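You operate a simulated robot arm through the tools that you are given. There is no shell and no other tool.

The job below is to be done with a simulated robot arm. You get a single attempt, and the scene is never put back.

Task
Lock out the motor and brush the dust off the belt case's sill.
Fine: main switch off, yellow lock on, try the start button (it must refuse), then open the guard; red brush put back, guard shut, lock left on. Touch keys, switches and plugs with dry hands. Drop and damage nothing, leave nothing switched on. Set down upright: red brush. What is to be rubbed or washed off counts as gone when no trace of it is left.

It is judged by the outcome, as a careful person would: the job done as asked, and still so three seconds after it is handed in. It fails if anything else is knocked over, pushed out of place, dropped, spilled or broken.

Robot
A 6-joint arm with a three-finger gripper, fixed in place. Base frame: the origin is at the foot of the arm, x ahead of it, y to its left, z up. Readings come in m, rad, newtons and seconds.
Its first joint turns from -2.897 to 2.897 rad. Payload 4.89 kg.
Tool frame: the origin (TCP) lies between the finger pads and is the grasp point; the fingertips stand 0.03 m ahead of it; z points along the fingers, y is the line along which they close. Largest opening 0.164 m; the body of the gripper starts 0.125 m behind the TCP.
Orientation is that of the tool frame in the base frame, as a unit quaternion [x, y, z, w]. With the fingers straight down and closing along the base's y, the tool's x points along the base's -x, its y along +y and its z along -z.

Tools
- The arm moves only by the tool nudge_tool. Its argument "motion" is a list of rows, each an object of numbers (a shift or turn left out is 0, a gripper value left out holds the last): "x", "y", "z": the shift along the tool's x, y, z in m; "ax", "ay", "az": the turn, a rotation vector about the tool's x, y, z in degrees; "gripper": the opening, from 0 (shut) to 1 (fully open). In form: [{"x": .., "y": .., "z": .., "ax": .., "ay": .., "az": .., "gripper": ..}, ...]. A call has 1 to 20 rows; each row is the pose to reach, as a shift and turn from the pose commanded when the call began, along the tool's axes at that moment. A row lasts 0.2 s, in which the tool goes at most 0.05 m and 0.15 rad; a call with a longer step from one row to the next is refused whole, and so is a gripper value outside its range. A pose out of reach is approached as far as the arm can. The call stops where the force on the tool passes 80 N (or 10 N more than at its start, if that is more) or the arm is blocked; 0.2 s more then pass. Each finger travels about 0.108 m/s and halts on what it meets, pressing with about 40 N; the grip force reading is that of the motor and also rises with nothing between the fingers. The clock runs only during rows and for 0.2 s after the last one: add rows that repeat a pose to give the fingers time. It gives the time, the measured TCP pose, the force on the tool (base axes), the opening and the grip force at its end, in the units of the frame above (readings bear some noise), with the torque about the TCP (base axes, N m) and any sound that the robot's microphone picked up.
- Cameras (640 x 400 px; columns grow to the right, rows downward): "scene" is fixed at [0.0518, 0.5001, 1.4106]; the picture's right is [-0.26, -0.96, 0.00], its down [-0.43, 0.12, -0.90] and it looks along [0.86, -0.24, -0.45] (base axes); focal length 370 px, centre (320, 200). "wrist" rides on the gripper at [0.076, -0.002, -0.152] in the tool frame; the picture's right is [0.02, 1.00, 0.00], its down [-0.88, 0.02, -0.47] and it looks along [-0.47, 0.01, 0.88] (tool axes); focal length 247 px, centre (320, 200). There is no depth. A picture from a camera that has moved, and an enlarged one, comes with that camera's place and axes in the base frame and with its lens.
- get_image(camera): a new picture of that camera. It takes no simulated time.
- lift_body(by): slides the trunk up (or, below 0, down) by that many m; the arm rides with it, the base frame stays. It gives what a move gives, with no picture.
- inspect(camera, box): a new picture of the part [left, top, right, bottom] of that camera's present view, enlarged. It takes no simulated time.
- job_done(): hands the job in; it is judged then, once.

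Nothing tells you positions but the pictures and the camera data. Unless the task says otherwise, let go and move clear before handing in.

The tools are called after ">>>" as name(argument=value, ...) on one line, values as JSON. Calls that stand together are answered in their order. nudge_tool: Moves the arm, as the interface text tells. Its arguments: {"type":"object","properties":{"motion":{"type":"array"}},"required":["motion"]} The other tools are called the same way: lift_body (by) slides the trunk up or down; get_image (camera) takes a picture; inspect (camera, box) takes an enlarged picture of a part of a camera's view; job_done () hands the job in.

At the start:

```text
clock: 0.0
ee_pos: [0.6095, 0.1623, 1.2097]
orientation: [0.0, 1.0, 0.0, 0.0]
contact_force: [0.2, -0.6, 0.2]
torque: [-0.02, 0.01, -0.01]
finger_gap: 0.164
finger_force: 0.1
trunk travel left (down, up): [-0.225, 0.165]
```

scene: 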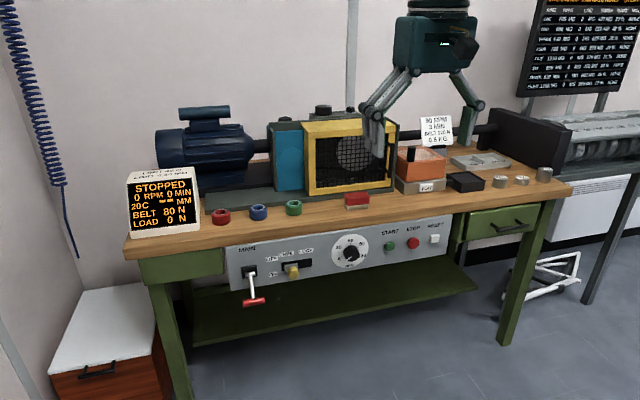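
wrist: 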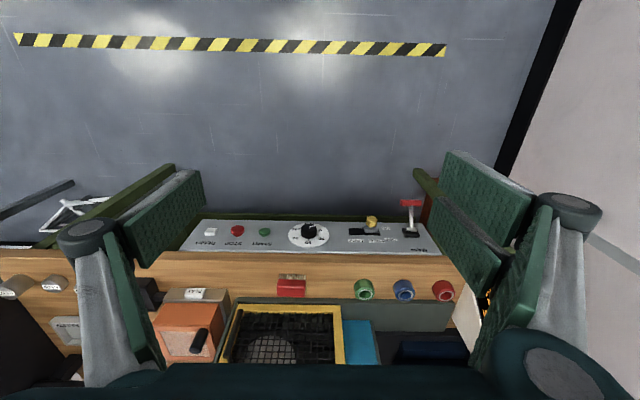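

I see a workbench with motor, belt guard (yellow frame), control panel with main switch, locks, start/stop buttons. I'll look closer before moving.

>>> inspect(camera="scene", box=[220, 210, 340, 310])

>>> inspect(camera="scene", box=[320, 200, 460, 290])

>>> inspect(camera="scene", box=[240, 90, 420, 220])

>>> inspect(camera="scene", box=[380, 100, 570, 220])

>>> inspect(camera="scene", box=[110, 150, 310, 260])

>>> inspect(camera="wrist", box=[140, 190, 480, 400])

>>> inspect(camera="scene", box=[500, 0, 640, 110])

```text
4.00 times, centred on (280, 260) of scene
camera zoom: at [0.0518, 0.5001, 1.4106], right [-0.26, -0.96, 0.0], down [-0.43, 0.12, -0.9], along [0.86, -0.24, -0.45], focal length 1478 px, centre (480, -40)
```

zoom: 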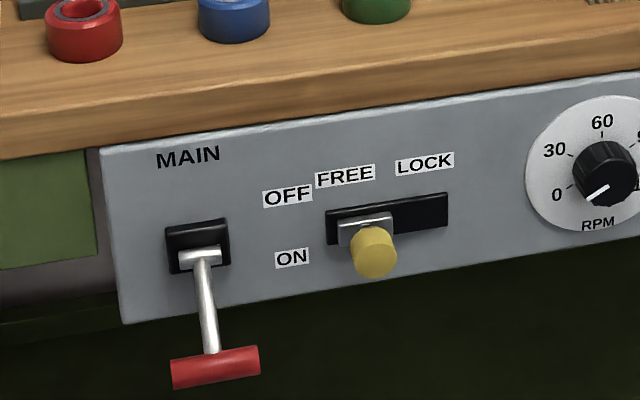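

```text
4.44 times, centred on (390, 245) of scene
camera zoom: at [0.0518, 0.5001, 1.4106], right [-0.26, -0.96, 0.0], down [-0.43, 0.12, -0.9], along [0.86, -0.24, -0.45], focal length 1643 px, centre (9, 0)
```

zoom: 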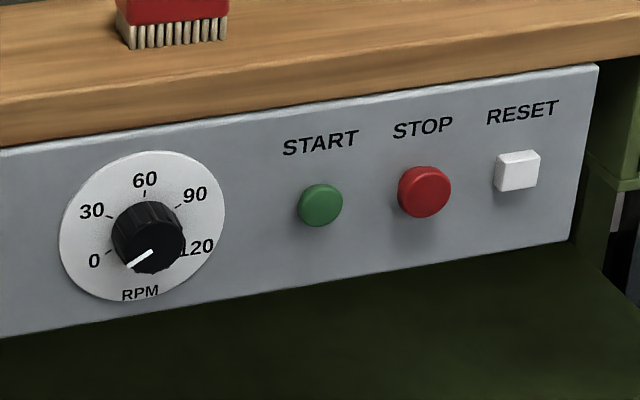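

```text
3.08 times, centred on (330, 155) of scene
camera zoom: at [0.0518, 0.5001, 1.4106], right [-0.26, -0.96, 0.0], down [-0.43, 0.12, -0.9], along [0.86, -0.24, -0.45], focal length 1137 px, centre (289, 338)
```

zoom: 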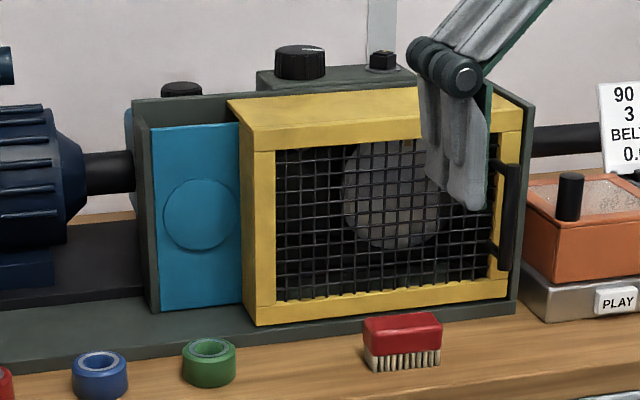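

```text
3.33 times, centred on (475, 160) of scene
camera zoom: at [0.0518, 0.5001, 1.4106], right [-0.26, -0.96, 0.0], down [-0.43, 0.12, -0.9], along [0.86, -0.24, -0.45], focal length 1232 px, centre (-197, 333)
```

zoom: 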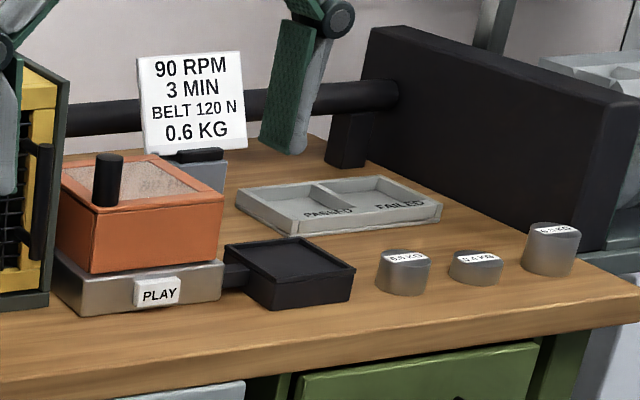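

```text
3.20 times, centred on (210, 205) of scene
camera zoom: at [0.0518, 0.5001, 1.4106], right [-0.26, -0.96, 0.0], down [-0.43, 0.12, -0.9], along [0.86, -0.24, -0.45], focal length 1183 px, centre (672, 184)
```

zoom: 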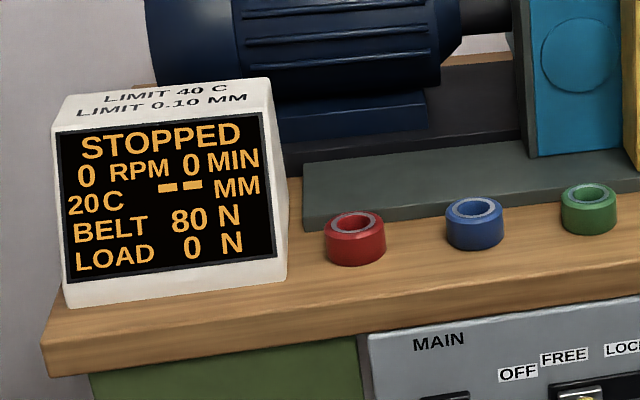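

```text
1.88 times, centred on (310, 295) of wrist
camera zoom: at [0.5328, 0.1606, 1.3612], right [-0.02, 1.0, 0.0], down [0.88, 0.02, 0.47], along [0.47, 0.01, -0.88], focal length 465 px, centre (339, 21)
```

zoom: 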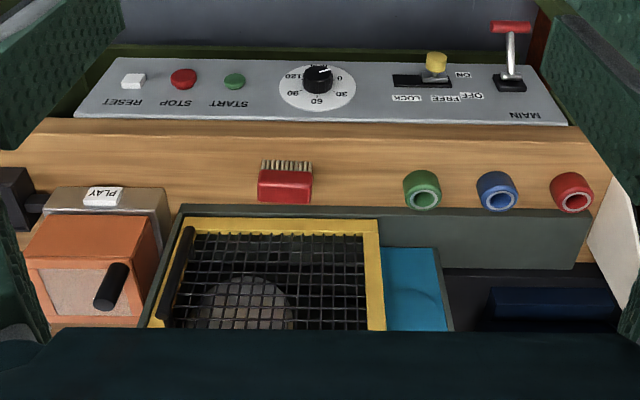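

```text
3.64 times, centred on (570, 55) of scene
camera zoom: at [0.0518, 0.5001, 1.4106], right [-0.26, -0.96, 0.0], down [-0.43, 0.12, -0.9], along [0.86, -0.24, -0.45], focal length 1344 px, centre (-589, 727)
```

zoom: 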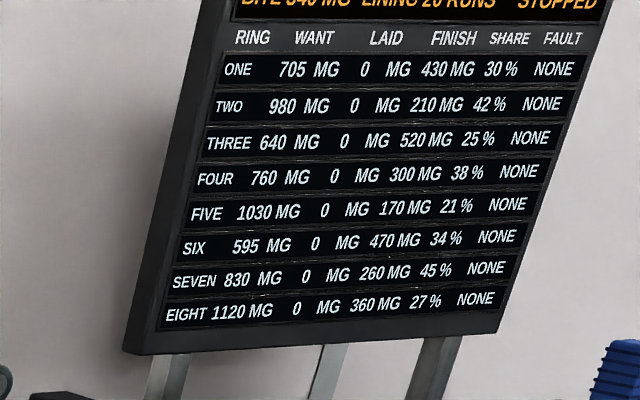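

The panel face is at about x=0.985. The T-lever handle is near (0.914, 0.467, 0.656), the lock knob near (0.96, 0.337, 0.70), and START near (0.975, 0.005, 0.73). The brush is near (1.06, 0.097, 0.87), with the guard front at about x=1.14. First I'll turn the tool to point forward in free space.

>>> nudge_tool(motion=[{"ay": -8, "gripper": 0.3}, {"ay": -16}, {"ay": -24}, {"ay": -32}, {"ay": -40}, {"ay": -48}, {"ay": -56}, {"ay": -64}, {"ay": -72}, {"ay": -80}, {"ay": -88}, {"ay": -90}, {"ay": -90}])

>>> get_image(camera="scene")

>>> get_image(camera="wrist")

```text
clock: 2.8
ee_pos: [0.613, 0.1642, 1.2271]
orientation: [0.0, 0.708, 0.0, 0.706]
contact_force: [1.6, -0.7, -0.3]
torque: [0.01, -0.06, -0.08]
finger_gap: 0.0493
finger_force: 0.0
out of reach, approached as far as the arm can: row 11, 12, 13
trunk travel left (down, up): [-0.225, 0.165]
```

```text
taken
```

scene: 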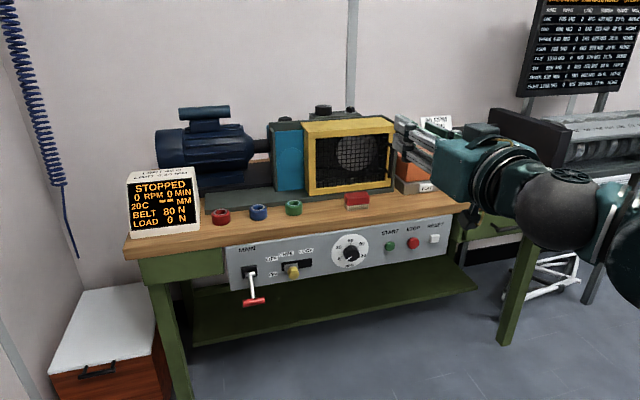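

```text
taken
camera wrist: at [0.4599, 0.1625, 1.1521], right [0.0, 1.0, -0.02], down [-0.47, 0.02, 0.88], along [0.88, 0.01, 0.47], focal length 247 px, centre (320, 200)
```

wrist: 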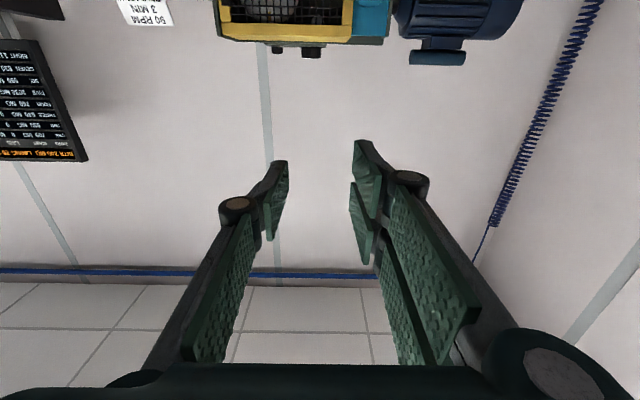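

The tool now faces forward, but the wrist camera sits below and looks up. I'll move forward a little and roll the tool by 180° so the camera looks down on the work.

>>> nudge_tool(motion=[{"z": 0.04, "az": 8}, {"z": 0.08, "az": 16}, {"z": 0.12, "az": 24}, {"z": 0.14, "az": 32}, {"z": 0.14, "az": 40}, {"z": 0.14, "az": 48}, {"z": 0.14, "az": 56}, {"z": 0.14, "az": 64}, {"z": 0.14, "az": 72}, {"z": 0.14, "az": 80}, {"z": 0.14, "az": 88}, {"z": 0.14, "az": 90}, {"z": 0.14, "az": 98}, {"z": 0.14, "az": 106}, {"z": 0.14, "az": 114}, {"z": 0.14, "az": 122}, {"z": 0.14, "az": 130}, {"z": 0.14, "az": 138}, {"z": 0.14, "az": 146}, {"z": 0.14, "az": 154}])

```text
clock: 7.0
ee_pos: [0.7657, 0.0771, 1.2302]
orientation: [0.687, 0.194, 0.689, 0.122]
contact_force: [0.4, -0.2, 0.3]
torque: [-0.01, -0.05, -0.02]
finger_gap: 0.049
finger_force: 0.1
out of reach, approached as far as the arm can: row 11, 12, 13, 14, 15, 16, 17, 18, 19, 20
trunk travel left (down, up): [-0.225, 0.165]
```

>>> get_image(camera="scene")

>>> get_image(camera="wrist")

```text
taken
```

scene: 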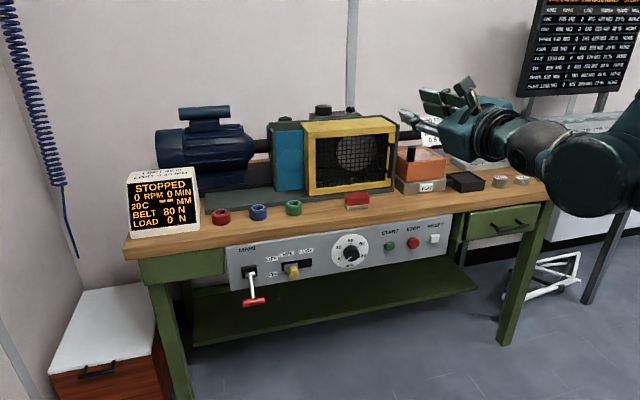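

```text
taken
camera wrist: at [0.6116, 0.0971, 1.3016], right [0.1, -0.88, 0.46], down [-0.45, -0.45, -0.77], along [0.89, -0.13, -0.44], focal length 247 px, centre (320, 200)
```

wrist: 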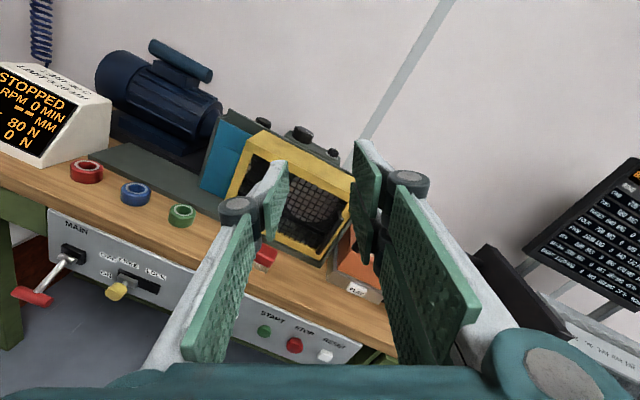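

The last joint is near its limit, so I'll unroll to 90°. With the fingers one above the other they can surround the T-bar loosely, and the camera will look on from the left.

>>> nudge_tool(motion=[{"az": -8}, {"az": -16}, {"az": -24}, {"az": -32}, {"az": -40}, {"az": -48}, {"az": -56}, {"az": -64}, {"az": -64}])

```text
clock: 9.0
ee_pos: [0.767, 0.08, 1.2283]
orientation: [0.479, 0.53, 0.519, 0.47]
contact_force: [0.3, -0.4, -0.1]
torque: [0.0, 0.0, 0.01]
finger_gap: 0.0493
finger_force: 0.1
trunk travel left (down, up): [-0.225, 0.165]
```

>>> nudge_tool(motion=[{"x": 0.0239, "y": -0.0354, "z": 0.0052, "ay": -1, "ax": -0.2, "gripper": 0.38}, {"x": 0.0478, "y": -0.0708, "z": 0.0104, "ay": -2, "ax": -0.4}, {"x": 0.0717, "y": -0.1062, "z": 0.0156, "ay": -3, "ax": -0.6}, {"x": 0.0956, "y": -0.1416, "z": 0.0208, "ay": -4, "ax": -0.8}, {"x": 0.1195, "y": -0.177, "z": 0.026, "ay": -5, "ax": -1}, {"x": 0.1434, "y": -0.2124, "z": 0.0312, "ay": -5.75, "ax": -1.2}, {"x": 0.1673, "y": -0.2478, "z": 0.0364, "ay": -5.75, "ax": -1.2}, {"x": 0.1912, "y": -0.2832, "z": 0.0416, "ay": -5.75, "ax": -1.2}, {"x": 0.2151, "y": -0.3186, "z": 0.0468, "ay": -5.75, "ax": -1.2}, {"x": 0.239, "y": -0.354, "z": 0.052, "ay": -5.75, "ax": -1.2}, {"x": 0.2629, "y": -0.3894, "z": 0.0572, "ay": -5.75, "ax": -1.2}, {"x": 0.2868, "y": -0.4248, "z": 0.0624, "ay": -5.75, "ax": -1.2}, {"x": 0.3107, "y": -0.4602, "z": 0.0676, "ay": -5.75, "ax": -1.2}, {"x": 0.3346, "y": -0.4956, "z": 0.0728, "ay": -5.75, "ax": -1.2}, {"x": 0.3585, "y": -0.531, "z": 0.078, "ay": -5.75, "ax": -1.2}, {"x": 0.3826, "y": -0.5664, "z": 0.0832, "ay": -5.75, "ax": -1.2}, {"x": 0.3826, "y": -0.5664, "z": 0.0832, "ay": -5.75, "ax": -1.2}])

>>> get_image(camera="scene")

>>> get_image(camera="wrist")

```text
clock: 12.6
ee_pos: [0.9113, 0.5677, 0.6924]
orientation: [0.498, 0.533, 0.469, 0.497]
contact_force: [0.4, 0.3, 1.4]
torque: [0.02, 0.01, 0.03]
finger_gap: 0.0623
finger_force: 0.0
out of reach, approached as far as the arm can: row 2, 3, 4, 5, 6, 7, 8, 9, 10, 11, 12, 13, 14, 15, 16, 17
trunk travel left (down, up): [-0.225, 0.165]
```

```text
taken
```

scene: 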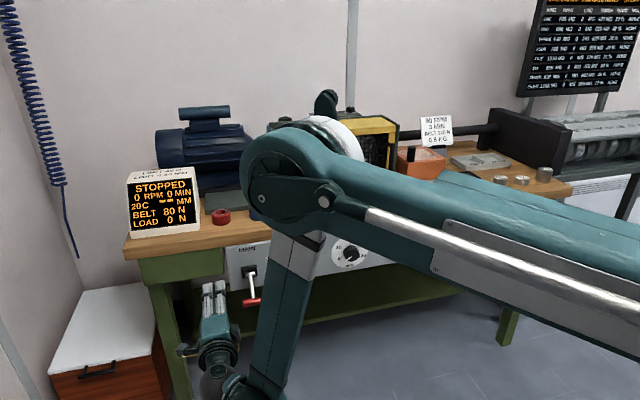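

```text
taken
camera wrist: at [0.7585, 0.6434, 0.6951], right [0.07, 0.08, 0.99], down [-0.46, -0.88, 0.11], along [0.88, -0.47, -0.02], focal length 247 px, centre (320, 200)
```

wrist: 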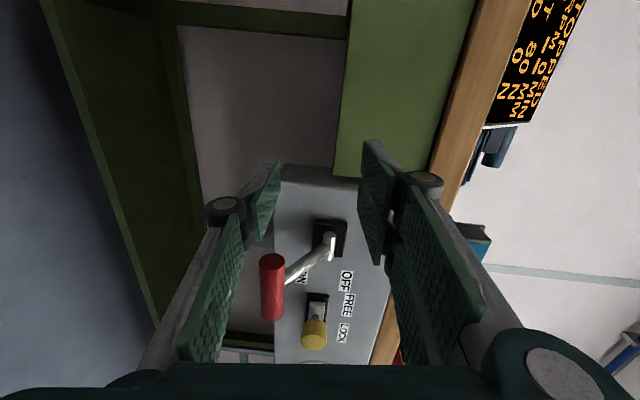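

The arm ended left and further in than I aimed, near (0.911, 0.568, 0.692), and touched nothing. I'll back off first, then shift right in front of the lever.

>>> nudge_tool(motion=[{"z": -0.04}, {"z": -0.08}, {"z": -0.118}, {"x": -0.03, "y": -0.015, "z": -0.118}, {"x": -0.06, "y": -0.03, "z": -0.118}, {"x": -0.0965, "y": -0.049, "z": -0.118}, {"x": -0.0965, "y": -0.049, "z": -0.118}])

>>> get_image(camera="wrist")

```text
clock: 14.2
ee_pos: [0.8909, 0.5867, 0.6893]
orientation: [0.499, 0.534, 0.468, 0.497]
contact_force: [0.1, 0.1, -0.1]
torque: [0.01, -0.03, -0.04]
finger_gap: 0.0621
finger_force: 0.1
out of reach, approached as far as the arm can: row 1, 2, 3, 4, 5, 6, 7
trunk travel left (down, up): [-0.225, 0.165]
```

```text
taken
camera wrist: at [0.739, 0.6629, 0.6946], right [0.07, 0.09, 0.99], down [-0.47, -0.88, 0.11], along [0.88, -0.47, -0.02], focal length 247 px, centre (320, 200)
```

wrist: 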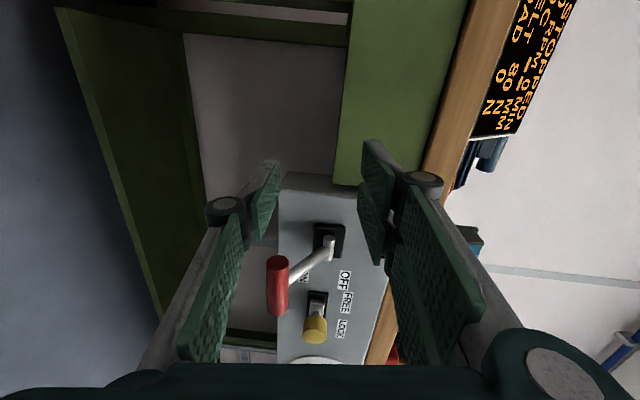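

The roll of about +90° is straining a joint. I'll unroll to 0° while backing away, then test the negative roll direction.

>>> nudge_tool(motion=[{"az": -8, "z": -0.01}, {"az": -16, "z": -0.02}, {"az": -24, "z": -0.03}, {"az": -32, "z": -0.04}, {"az": -40, "z": -0.05}, {"az": -48, "z": -0.06}, {"az": -56, "z": -0.07}, {"az": -64, "z": -0.08}, {"az": -72, "z": -0.09}, {"az": -80, "z": -0.1}, {"az": -86, "z": -0.1}, {"az": -86, "z": -0.1}])

>>> get_image(camera="scene")

```text
clock: 16.8
ee_pos: [0.8307, 0.6384, 0.7037]
orientation: [0.0, 0.73, 0.004, 0.683]
contact_force: [0.9, 0.7, 0.4]
torque: [0.0, -0.02, 0.0]
finger_gap: 0.0622
finger_force: 0.1
out of reach, approached as far as the arm can: row 1, 2, 3, 4, 5, 6, 7, 8, 9, 10, 11, 12
trunk travel left (down, up): [-0.225, 0.165]
```

```text
taken
```

scene: 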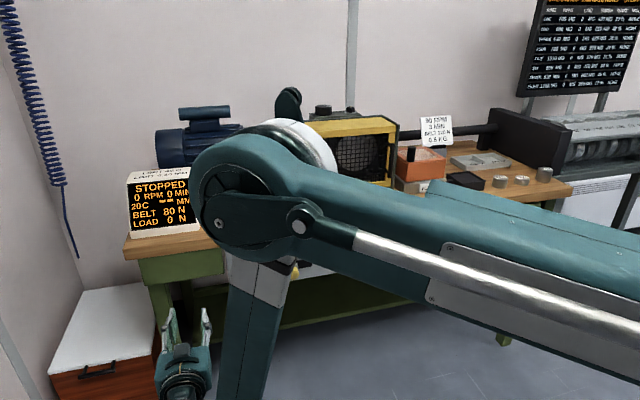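

Radius, not roll, seems to be the constraint with the tool dead horizontal. I'll pitch the tool down by about 35° and turn its heading slightly outward to see whether that frees the arm.

>>> nudge_tool(motion=[{"ay": 8}, {"ay": 16}, {"ay": 24}, {"ay": 30}, {"ay": 30}])

```text
clock: 18.0
ee_pos: [0.8297, 0.6376, 0.7038]
orientation: [0.0, 0.882, 0.004, 0.47]
contact_force: [0.7, 0.6, -0.3]
torque: [-0.02, 0.05, 0.0]
finger_gap: 0.0625
finger_force: 0.0
trunk travel left (down, up): [-0.225, 0.165]
```

>>> nudge_tool(motion=[{"x": 0.011, "y": -0.034, "z": -0.017}, {"x": 0.022, "y": -0.068, "z": -0.034}, {"x": 0.033, "y": -0.102, "z": -0.05}, {"x": 0.0447, "y": -0.136, "z": -0.0663}, {"x": 0.0447, "y": -0.17, "z": -0.0663}, {"x": 0.0447, "y": -0.17, "z": -0.0663}])

```text
clock: 19.4
ee_pos: [0.8071, 0.5447, 0.7375]
orientation: [0.0, 0.883, 0.004, 0.47]
contact_force: [-0.2, 0.5, 0.2]
torque: [-0.04, -0.05, -0.09]
finger_gap: 0.0623
finger_force: 0.0
out of reach, approached as far as the arm can: row 2, 3, 4, 5, 6
trunk travel left (down, up): [-0.225, 0.165]
```

I'll lower the trunk so the arm works from a lower shoulder.

>>> lift_body(by=-0.2)

```text
clock: 21.6
ee_pos: [0.8072, 0.5458, 0.5379]
orientation: [0.001, 0.882, 0.003, 0.471]
contact_force: [-0.6, -0.4, -0.5]
torque: [-0.02, -0.01, -0.04]
finger_gap: 0.0623
finger_force: 0.1
trunk travel left (down, up): [-0.025, 0.365]
```

>>> nudge_tool(motion=[{"x": -0.025, "y": -0.02, "z": -0.026}, {"x": -0.05, "y": -0.04, "z": -0.052}, {"x": -0.075, "y": -0.06, "z": -0.078}, {"x": -0.0993, "y": -0.08, "z": -0.103}, {"x": -0.0993, "y": -0.08, "z": -0.103}])

```text
clock: 22.8
ee_pos: [0.7765, 0.4645, 0.6797]
orientation: [0.0, 0.883, 0.003, 0.47]
contact_force: [0.2, 0.4, -1.1]
torque: [-0.03, -0.07, -0.04]
finger_gap: 0.0625
finger_force: 0.0
trunk travel left (down, up): [-0.025, 0.365]
```

That works. Now I'll pitch up to horizontal here.

>>> nudge_tool(motion=[{"ay": -8}, {"ay": -16}, {"ay": -24}, {"ay": -32}, {"ay": -34}, {"ay": -34}])

>>> get_image(camera="wrist")

>>> get_image(camera="scene")

```text
clock: 24.2
ee_pos: [0.8417, 0.5385, 0.731]
orientation: [0.002, 0.706, 0.004, 0.708]
contact_force: [-0.2, -0.9, 0.1]
torque: [0.03, 0.03, 0.01]
finger_gap: 0.0624
finger_force: 0.0
out of reach, approached as far as the arm can: row 1, 2, 3, 4, 5, 6
trunk travel left (down, up): [-0.025, 0.365]
```

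```text
taken
camera wrist: at [0.6891, 0.5373, 0.6554], right [0.0, 1.0, -0.02], down [-0.47, 0.01, 0.88], along [0.88, 0.01, 0.47], focal length 247 px, centre (320, 200)
```

wrist: 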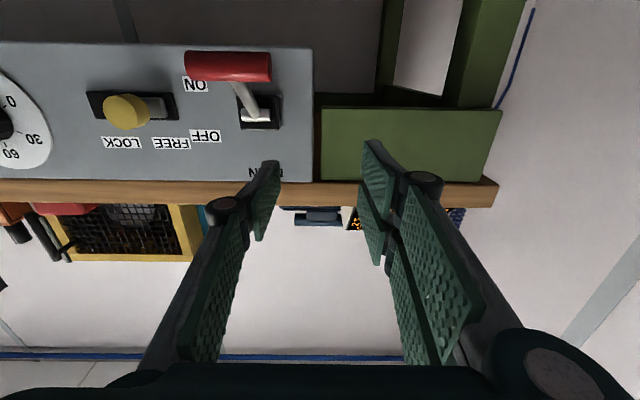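

```text
taken
```

scene: 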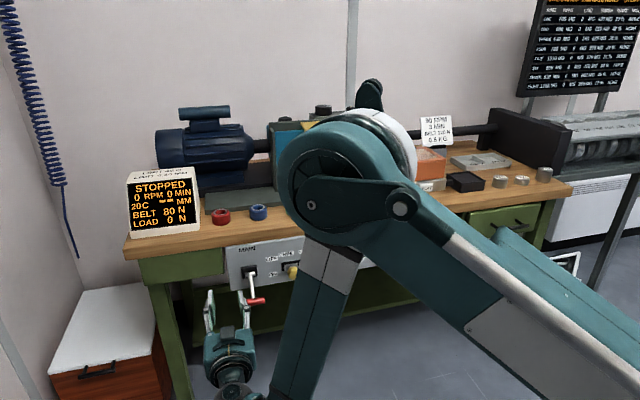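

I have a good view of the panel now. I'll pitch down, then go below the T-bar with a 3 cm finger gap so the rod can pass between the fingers.

>>> nudge_tool(motion=[{"z": -0.012, "y": -0.018, "x": 0.025, "ay": 8, "gripper": 0.18}, {"z": -0.024, "y": -0.036, "x": 0.05, "ay": 16}, {"z": -0.036, "y": -0.054, "x": 0.075, "ay": 24}, {"z": -0.042, "y": -0.0725, "x": 0.1, "ay": 26}, {"z": -0.042, "y": -0.0725, "x": 0.131, "ay": 26}, {"z": -0.042, "y": -0.0725, "x": 0.131, "ay": 26}])

>>> get_image(camera="wrist")

```text
clock: 25.6
ee_pos: [0.8322, 0.4941, 0.6295]
orientation: [0.001, 0.848, 0.003, 0.53]
contact_force: [0.7, -0.3, 0.0]
torque: [0.04, -0.01, 0.06]
finger_gap: 0.0296
finger_force: 0.1
out of reach, approached as far as the arm can: row 1, 2, 3, 4, 5, 6
trunk travel left (down, up): [-0.025, 0.365]
```

```text
taken
camera wrist: at [0.6612, 0.4919, 0.6292], right [-0.01, 1.0, -0.01], down [-0.04, 0.01, 1.0], along [1.0, 0.01, 0.04], focal length 247 px, centre (320, 200)
```

wrist: 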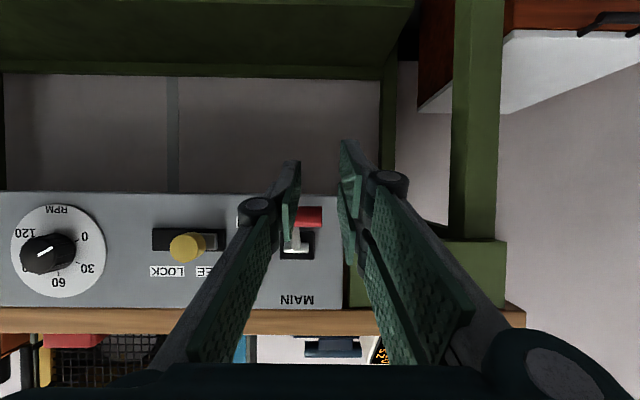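

>>> nudge_tool(motion=[{"x": 0.0092, "y": -0.028, "z": 0.0268}, {"x": 0.0, "y": -0.028, "z": 0.045, "ay": -3}, {"x": -0.01, "y": -0.028, "z": 0.058, "ay": -5}, {"x": -0.0181, "y": -0.028, "z": 0.0702, "ay": -6}, {"x": -0.0181, "y": -0.028, "z": 0.0702, "ay": -6}])

>>> get_image(camera="wrist")

>>> inspect(camera="scene", box=[180, 220, 340, 340])

```text
clock: 26.8
ee_pos: [0.9041, 0.4659, 0.6175]
orientation: [0.001, 0.818, 0.003, 0.575]
contact_force: [-3.9, 0.7, -5.0]
torque: [-0.13, -0.08, 0.06]
finger_gap: 0.0299
finger_force: 0.2
out of reach, approached as far as the arm can: row 1, 2, 3
trunk travel left (down, up): [-0.025, 0.365]
```

```text
taken
camera wrist: at [0.7347, 0.4639, 0.5979], right [-0.01, 1.0, -0.01], down [-0.15, 0.01, 0.99], along [0.99, 0.01, 0.15], focal length 247 px, centre (320, 200)
```

wrist: 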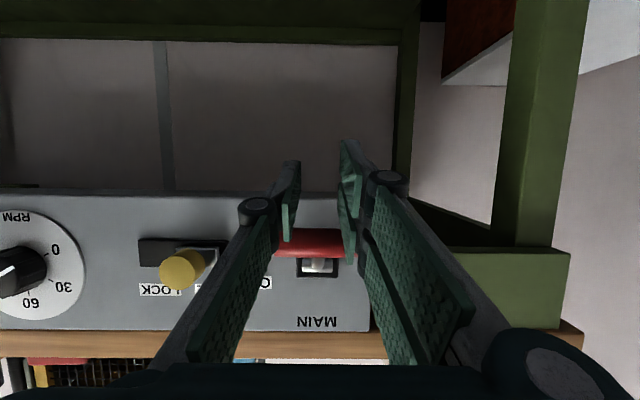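

```text
3.33 times, centred on (260, 280) of scene
camera zoom: at [0.0518, 0.5001, 1.4106], right [-0.26, -0.96, 0.0], down [-0.43, 0.12, -0.9], along [0.86, -0.24, -0.45], focal length 1232 px, centre (520, -67)
```

zoom: 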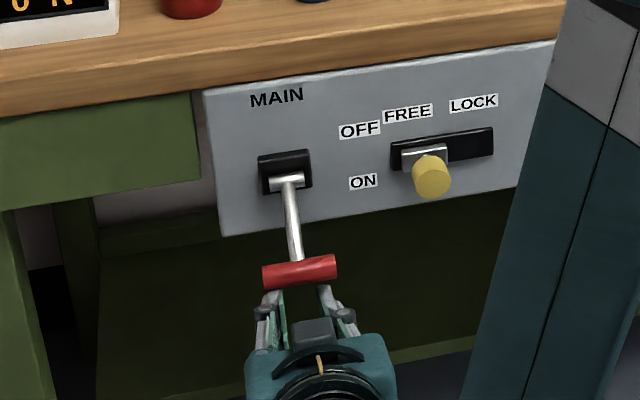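

The fingers are under the T-bar, astride the rod. Now I'll lift along the lever's arc.

>>> nudge_tool(motion=[{"x": -0.01, "z": -0.009}, {"x": -0.0201, "z": -0.0179}, {"x": -0.03, "z": -0.026}, {"x": -0.041, "z": -0.0339}, {"x": -0.053, "z": -0.039}, {"x": -0.0645, "z": -0.0423}, {"x": -0.078, "z": -0.0433}, {"x": -0.0907, "z": -0.0433}, {"x": -0.102, "z": -0.042}, {"x": -0.1129, "z": -0.0407}])

>>> inspect(camera="scene", box=[180, 220, 340, 340])

>>> get_image(camera="wrist")

```text
clock: 28.8
ee_pos: [0.895, 0.4658, 0.7193]
orientation: [0.002, 0.821, 0.004, 0.571]
contact_force: [-19.4, -4.6, -45.1]
torque: [-0.71, 0.41, 0.31]
finger_gap: 0.027
finger_force: 0.1
trunk travel left (down, up): [-0.025, 0.365]
stopped in row 10: the force on the tool passed its limit at 104 N (the readings are from after the stop); the commanded pose is now the measured one
```

```text
3.33 times, centred on (260, 280) of scene
camera zoom: at [0.0518, 0.5001, 1.4106], right [-0.26, -0.96, 0.0], down [-0.43, 0.12, -0.9], along [0.86, -0.24, -0.45], focal length 1232 px, centre (520, -67)
```

zoom: 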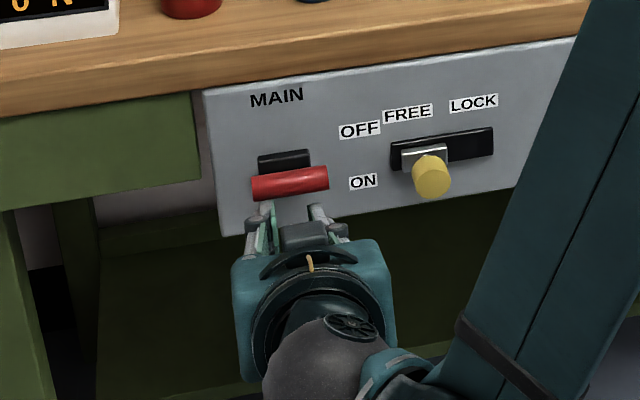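

```text
taken
camera wrist: at [0.7249, 0.4645, 0.7013], right [-0.01, 1.0, -0.01], down [-0.14, 0.01, 0.99], along [0.99, 0.01, 0.14], focal length 247 px, centre (320, 200)
```

wrist: 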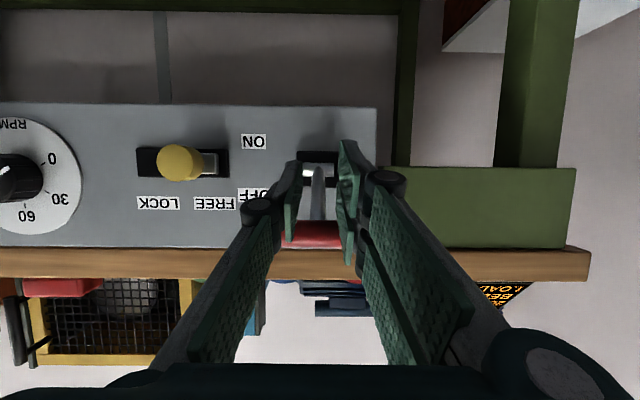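

The bar has swung up and come against a stop. I'll ease off downward, back away and check.

>>> nudge_tool(motion=[{"x": 0.0113, "z": 0.0041}, {"x": 0.022, "z": -0.01, "ay": 4}, {"x": 0.032, "z": -0.03, "ay": 9}, {"x": 0.042, "z": -0.05, "ay": 14}, {"x": 0.046, "z": -0.068, "ay": 18}, {"x": 0.046, "z": -0.068, "ay": 18}])

>>> inspect(camera="scene", box=[100, 150, 340, 300])

>>> get_image(camera="wrist")

```text
clock: 30.2
ee_pos: [0.8152, 0.4661, 0.7015]
orientation: [0.002, 0.9, 0.003, 0.436]
contact_force: [1.1, -0.6, 0.1]
torque: [0.01, -0.02, -0.01]
finger_gap: 0.0294
finger_force: 0.0
trunk travel left (down, up): [-0.025, 0.365]
```

```text
2.67 times, centred on (220, 225) of scene
camera zoom: at [0.0518, 0.5001, 1.4106], right [-0.26, -0.96, 0.0], down [-0.43, 0.12, -0.9], along [0.86, -0.24, -0.45], focal length 986 px, centre (587, 133)
```

zoom: 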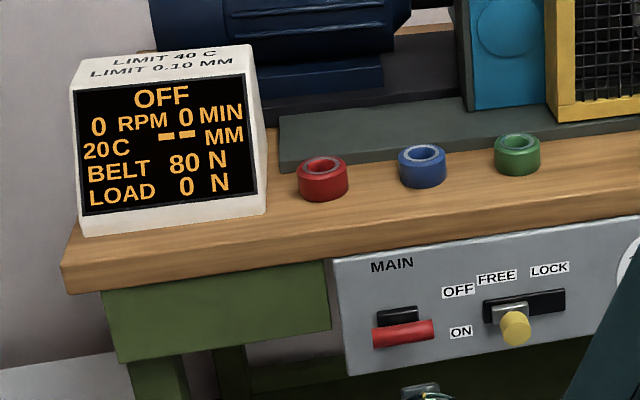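

```text
taken
camera wrist: at [0.6478, 0.4624, 0.7376], right [-0.02, 1.0, -0.01], down [0.17, 0.01, 0.98], along [0.98, 0.01, -0.17], focal length 247 px, centre (320, 200)
```

wrist: 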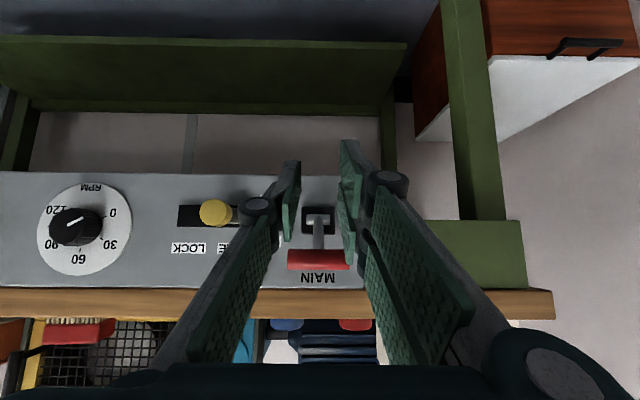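

The display shows OFF, so the main switch is off. Next is the yellow lock knob, near (0.955, 0.335, 0.70). I'll move sideways with the fingers open 6 cm so they can straddle it.

>>> nudge_tool(motion=[{"y": -0.035, "gripper": 0.37}, {"y": -0.07}, {"y": -0.105}, {"y": -0.131}, {"y": -0.131}])

>>> get_image(camera="wrist")

```text
clock: 31.4
ee_pos: [0.8161, 0.3354, 0.6995]
orientation: [0.001, 0.9, 0.004, 0.437]
contact_force: [-0.8, 0.3, -0.1]
torque: [-0.01, -0.02, -0.03]
finger_gap: 0.061
finger_force: 0.0
trunk travel left (down, up): [-0.025, 0.365]
```

```text
taken
camera wrist: at [0.6485, 0.3324, 0.7348], right [-0.02, 1.0, -0.01], down [0.17, 0.01, 0.98], along [0.98, 0.01, -0.17], focal length 247 px, centre (320, 200)
```

wrist: 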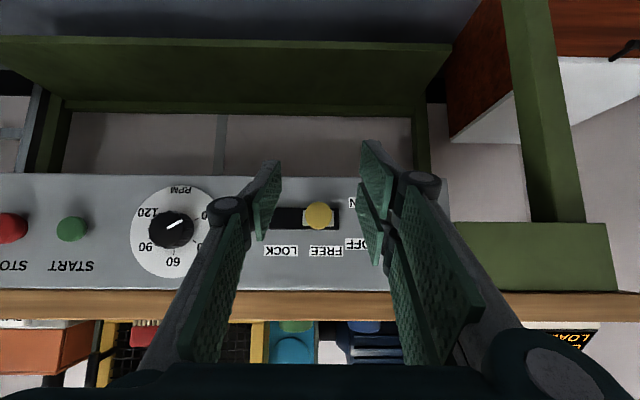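

>>> nudge_tool(motion=[{"x": -0.02, "z": 0.0255, "ay": -2}, {"x": -0.04, "z": 0.051, "ay": -4}, {"x": -0.06, "z": 0.076, "ay": -6}, {"x": -0.077, "z": 0.0972, "ay": -8}, {"x": -0.077, "z": 0.0972, "ay": -8}])

>>> get_image(camera="wrist")

>>> inspect(camera="scene", box=[180, 200, 380, 325])

```text
clock: 32.6
ee_pos: [0.9398, 0.3347, 0.704]
orientation: [0.001, 0.867, 0.005, 0.499]
contact_force: [-1.2, -0.1, 0.3]
torque: [-0.01, -0.02, -0.02]
finger_gap: 0.0609
finger_force: 0.1
trunk travel left (down, up): [-0.025, 0.365]
```

```text
taken
camera wrist: at [0.7689, 0.3321, 0.714], right [-0.01, 1.0, -0.01], down [0.03, 0.01, 1.0], along [1.0, 0.01, -0.03], focal length 247 px, centre (320, 200)
```

wrist: 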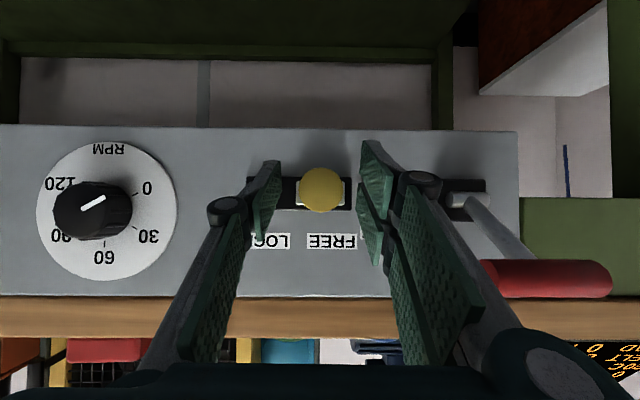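

```text
3.20 times, centred on (280, 262) of scene
camera zoom: at [0.0518, 0.5001, 1.4106], right [-0.26, -0.96, 0.0], down [-0.43, 0.12, -0.9], along [0.86, -0.24, -0.45], focal length 1183 px, centre (448, 0)
```

zoom: 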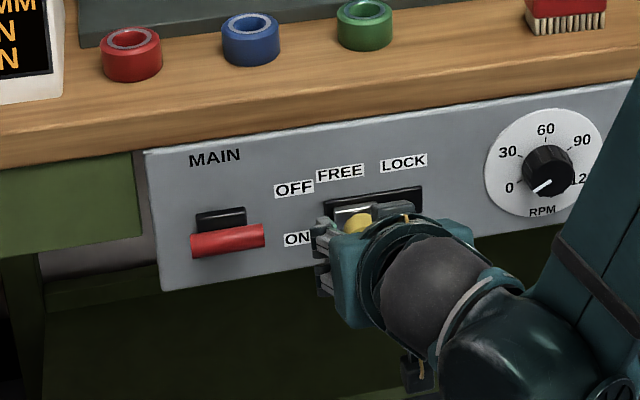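

The fingers straddle the knob. I'll slide it right, toward LOCK.

>>> nudge_tool(motion=[{"y": -0.012}, {"y": -0.022}, {"y": -0.032}, {"y": -0.042}, {"y": -0.05}, {"y": -0.056}, {"y": -0.06}, {"y": -0.06}])

>>> get_image(camera="wrist")

```text
clock: 34.4
ee_pos: [0.9394, 0.277, 0.7008]
orientation: [0.001, 0.867, 0.004, 0.498]
contact_force: [3.6, 21.9, -0.2]
torque: [0.01, -0.05, 0.55]
finger_gap: 0.0696
finger_force: 10.6
trunk travel left (down, up): [-0.025, 0.365]
```

```text
taken
camera wrist: at [0.7686, 0.2737, 0.7126], right [-0.01, 1.0, -0.01], down [0.03, 0.01, 1.0], along [1.0, 0.01, -0.03], focal length 247 px, centre (320, 200)
```

wrist: 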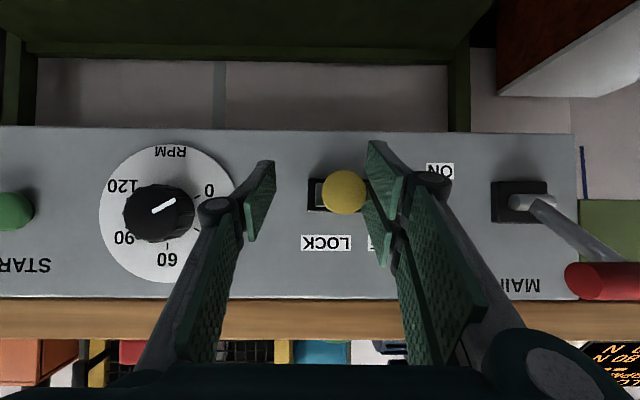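

>>> nudge_tool(motion=[{"y": -0.006}, {"y": -0.012}, {"y": -0.012}])

>>> inspect(camera="wrist", box=[240, 120, 460, 260])

```text
clock: 35.2
ee_pos: [0.9407, 0.2655, 0.7013]
orientation: [0.0, 0.867, 0.005, 0.498]
contact_force: [32.7, 73.7, 1.3]
torque: [0.07, -0.1, 0.63]
finger_gap: 0.0871
finger_force: 32.8
trunk travel left (down, up): [-0.025, 0.365]
```

```text
2.86 times, centred on (350, 190) of wrist
camera zoom: at [0.7696, 0.2634, 0.7116], right [-0.02, 1.0, -0.01], down [0.03, 0.01, 1.0], along [1.0, 0.02, -0.03], focal length 706 px, centre (234, 229)
```

zoom: 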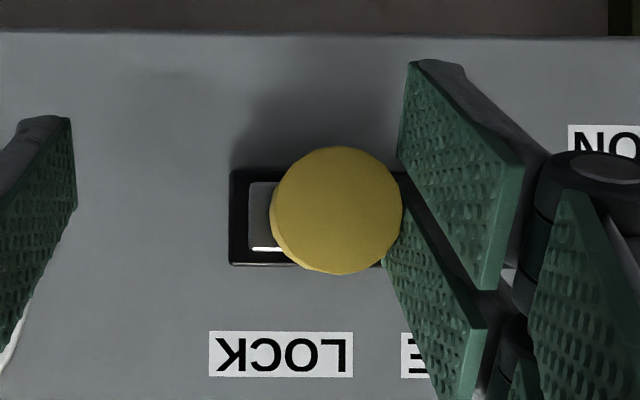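

The knob is at the LOCK end stop. I'll relieve the force and back straight away.

>>> nudge_tool(motion=[{"y": 0.01}, {"y": 0.02}, {"y": 0.028}, {"y": 0.028}])

>>> get_image(camera="wrist")

```text
clock: 36.2
ee_pos: [0.9409, 0.2894, 0.7019]
orientation: [0.002, 0.867, 0.003, 0.498]
contact_force: [-0.3, -0.1, -0.5]
torque: [0.0, -0.02, -0.02]
finger_gap: 0.0608
finger_force: 0.0
trunk travel left (down, up): [-0.025, 0.365]
```

```text
taken
camera wrist: at [0.7694, 0.2881, 0.7125], right [-0.01, 1.0, -0.01], down [0.03, 0.01, 1.0], along [1.0, 0.01, -0.03], focal length 247 px, centre (320, 200)
```

wrist: 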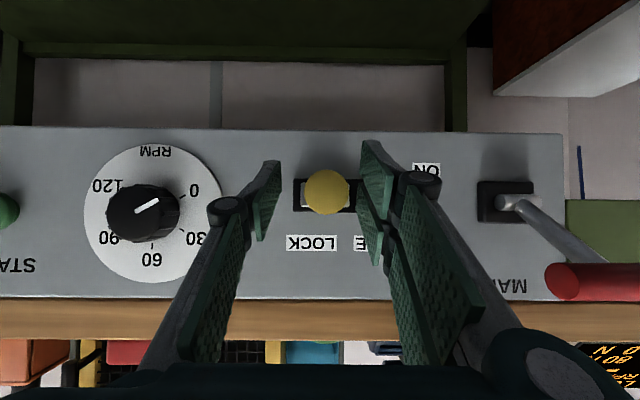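

>>> nudge_tool(motion=[{"z": -0.03}, {"z": -0.06, "ay": 3}, {"z": -0.09, "ay": 8}, {"z": -0.1, "y": -0.04, "ay": 12, "gripper": 0}, {"z": -0.1, "y": -0.08, "ay": 12}, {"z": -0.1, "y": -0.12, "ay": 12}, {"z": -0.1, "y": -0.16, "ay": 12}, {"z": -0.1, "y": -0.2, "ay": 12}, {"z": -0.1, "y": -0.24, "ay": 12}, {"z": -0.1, "y": -0.28, "ay": 12}, {"z": -0.1, "y": -0.28, "ay": 12}])

>>> get_image(camera="wrist")

>>> get_image(camera="scene")

```text
clock: 38.6
ee_pos: [0.8536, 0.0125, 0.7526]
orientation: [0.0, 0.914, 0.004, 0.406]
contact_force: [-0.4, 1.0, -0.8]
torque: [-0.05, -0.01, -0.1]
finger_gap: 0.0001
finger_force: 40.5
trunk travel left (down, up): [-0.025, 0.365]
```

```text
taken
camera wrist: at [0.6887, 0.0093, 0.7978], right [-0.02, 1.0, -0.01], down [0.24, 0.01, 0.97], along [0.97, 0.01, -0.24], focal length 247 px, centre (320, 200)
```

wrist: 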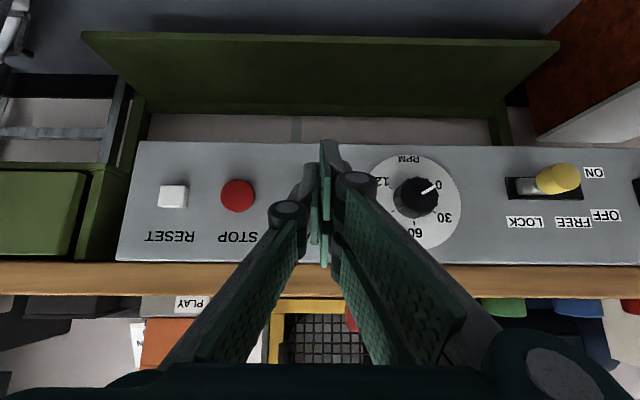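

```text
taken
```

scene: 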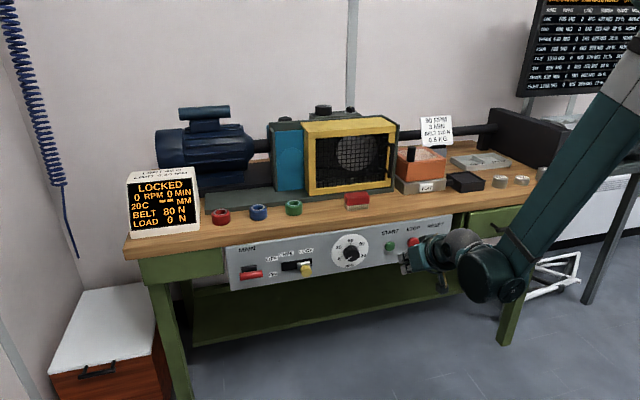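

The display now says LOCKED. Next I'll press START near (0.97, 0.004, 0.727) with closed fingers, lining up first.

>>> nudge_tool(motion=[{"x": -0.007, "y": -0.004, "z": 0.024, "ay": -6}, {"x": -0.0145, "y": -0.0085, "z": 0.0488, "ay": -12}, {"x": -0.0145, "y": -0.0085, "z": 0.0488, "ay": -12}])

>>> get_image(camera="wrist")

>>> inspect(camera="scene", box=[340, 210, 460, 285])

```text
clock: 39.4
ee_pos: [0.9077, 0.0017, 0.738]
orientation: [0.001, 0.867, 0.004, 0.498]
contact_force: [-0.7, -1.4, 0.7]
torque: [-0.01, 0.0, -0.02]
finger_gap: 0.0
finger_force: 40.0
out of reach, approached as far as the arm can: row 2, 3
trunk travel left (down, up): [-0.025, 0.365]
```

```text
taken
camera wrist: at [0.7369, 0.0003, 0.7484], right [-0.01, 1.0, -0.01], down [0.04, 0.01, 1.0], along [1.0, 0.01, -0.04], focal length 247 px, centre (320, 200)
```

wrist: 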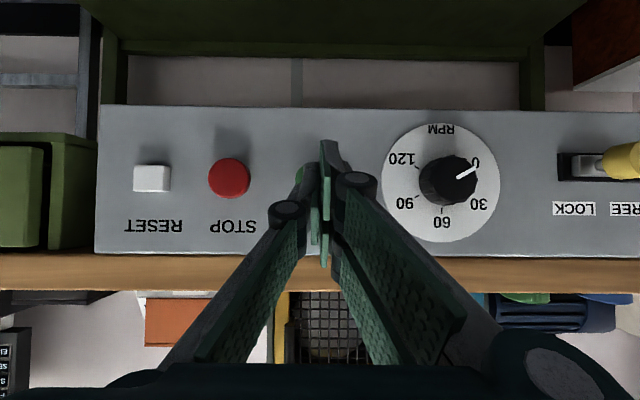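

```text
5.33 times, centred on (400, 248) of scene
camera zoom: at [0.0518, 0.5001, 1.4106], right [-0.26, -0.96, 0.0], down [-0.43, 0.12, -0.9], along [0.86, -0.24, -0.45], focal length 1971 px, centre (-107, -53)
```

zoom: 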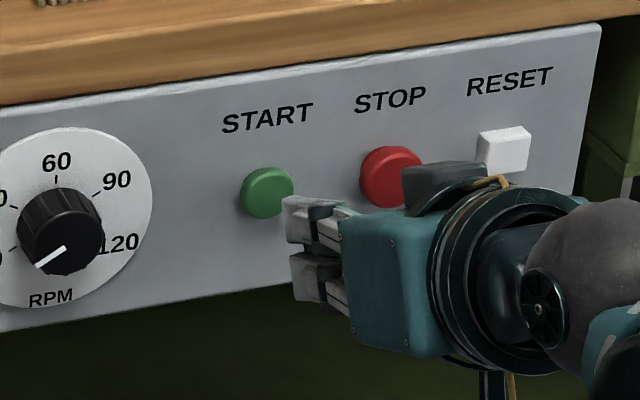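

>>> nudge_tool(motion=[{"x": -0.0032, "y": 0.003, "z": 0.0155}, {"x": -0.0057, "y": 0.003, "z": 0.0198}, {"x": -0.0083, "y": 0.003, "z": 0.0241}, {"x": -0.0108, "y": 0.003, "z": 0.0284}])

>>> inspect(camera="scene", box=[340, 210, 460, 285])

```text
clock: 40.4
ee_pos: [0.9377, 0.0047, 0.7315]
orientation: [0.001, 0.867, 0.004, 0.499]
contact_force: [0.6, 0.6, -0.3]
torque: [0.02, -0.02, 0.01]
finger_gap: 0.0
finger_force: 39.3
trunk travel left (down, up): [-0.025, 0.365]
```

```text
5.33 times, centred on (400, 248) of scene
camera zoom: at [0.0518, 0.5001, 1.4106], right [-0.26, -0.96, 0.0], down [-0.43, 0.12, -0.9], along [0.86, -0.24, -0.45], focal length 1971 px, centre (-107, -53)
```

zoom: 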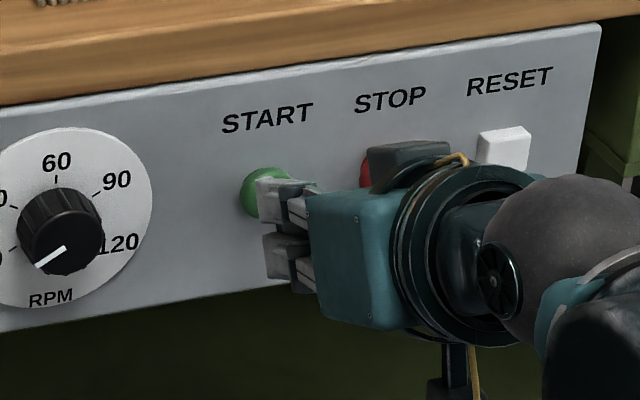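

>>> nudge_tool(motion=[{"x": -0.002, "z": 0.0035}, {"x": -0.004, "z": 0.0069}, {"x": -0.006, "z": 0.0104}, {"x": -0.0075, "z": 0.013}, {"x": -0.0075, "z": 0.013}])

>>> inspect(camera="scene", box=[340, 210, 460, 285])

>>> inspect(camera="scene", box=[110, 150, 230, 240])

```text
clock: 41.6
ee_pos: [0.9522, 0.0056, 0.7333]
orientation: [0.002, 0.867, 0.003, 0.499]
contact_force: [0.3, 0.2, 1.0]
torque: [-0.01, -0.03, 0.01]
finger_gap: 0.0001
finger_force: 40.2
trunk travel left (down, up): [-0.025, 0.365]
```

```text
5.33 times, centred on (400, 248) of scene
camera zoom: at [0.0518, 0.5001, 1.4106], right [-0.26, -0.96, 0.0], down [-0.43, 0.12, -0.9], along [0.86, -0.24, -0.45], focal length 1971 px, centre (-107, -53)
```

zoom: 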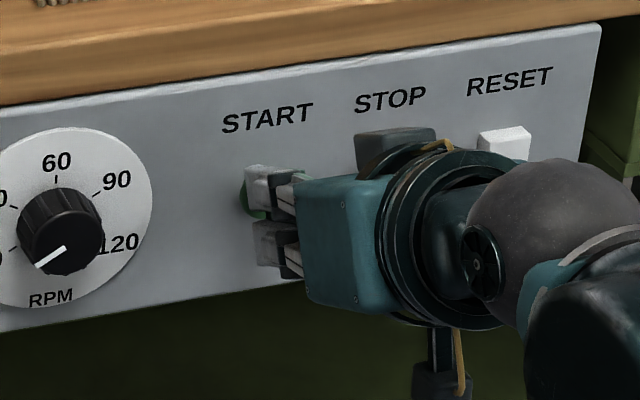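

```text
4.44 times, centred on (170, 195) of scene
camera zoom: at [0.0518, 0.5001, 1.4106], right [-0.26, -0.96, 0.0], down [-0.43, 0.12, -0.9], along [0.86, -0.24, -0.45], focal length 1643 px, centre (987, 222)
```

zoom: 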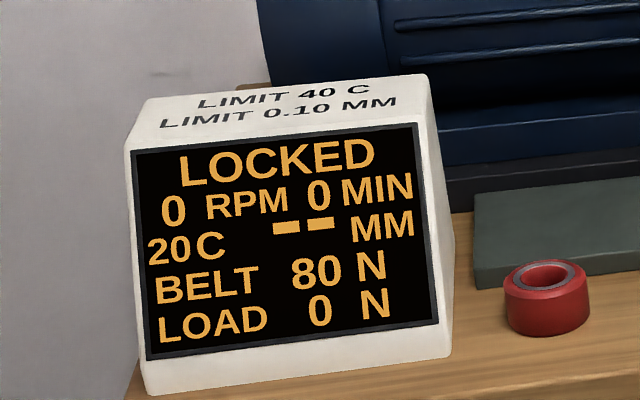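

>>> nudge_tool(motion=[{"x": -0.002, "z": 0.0035}, {"x": -0.004, "z": 0.0069}, {"x": -0.006, "z": 0.0104}, {"x": -0.0075, "z": 0.013}])

>>> inspect(camera="scene", box=[340, 210, 460, 285])

>>> inspect(camera="wrist", box=[220, 110, 420, 240])

```text
clock: 42.6
ee_pos: [0.9667, 0.004, 0.733]
orientation: [0.002, 0.867, 0.004, 0.498]
contact_force: [-8.2, 0.3, 0.9]
torque: [-0.01, -0.01, 0.02]
finger_gap: 0.0
finger_force: 39.6
trunk travel left (down, up): [-0.025, 0.365]
heard: click
```

```text
5.33 times, centred on (400, 248) of scene
camera zoom: at [0.0518, 0.5001, 1.4106], right [-0.26, -0.96, 0.0], down [-0.43, 0.12, -0.9], along [0.86, -0.24, -0.45], focal length 1971 px, centre (-107, -53)
```

zoom: 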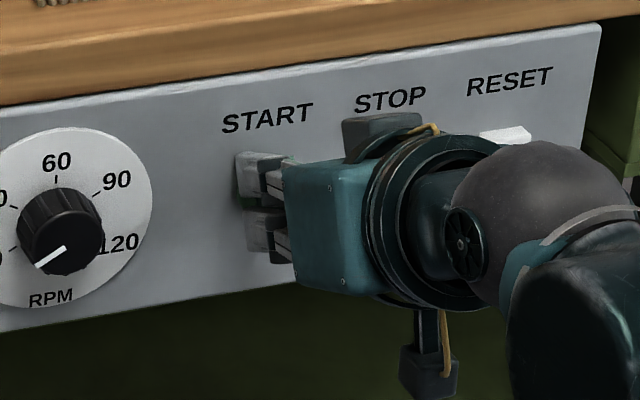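

```text
3.08 times, centred on (320, 175) of wrist
camera zoom: at [0.7969, 0.0031, 0.7429], right [-0.01, 1.0, -0.01], down [0.03, 0.01, 1.0], along [1.0, 0.01, -0.03], focal length 760 px, centre (320, 277)
```

zoom: 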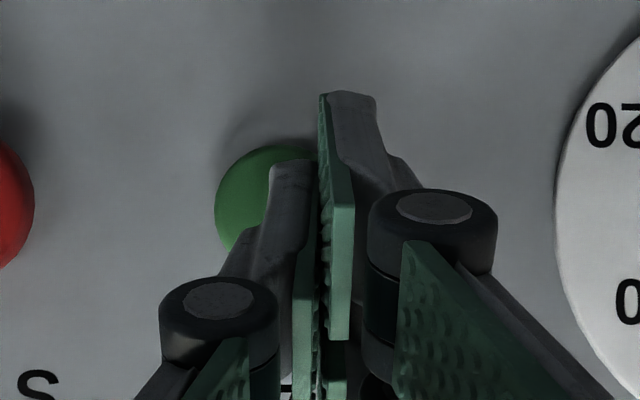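

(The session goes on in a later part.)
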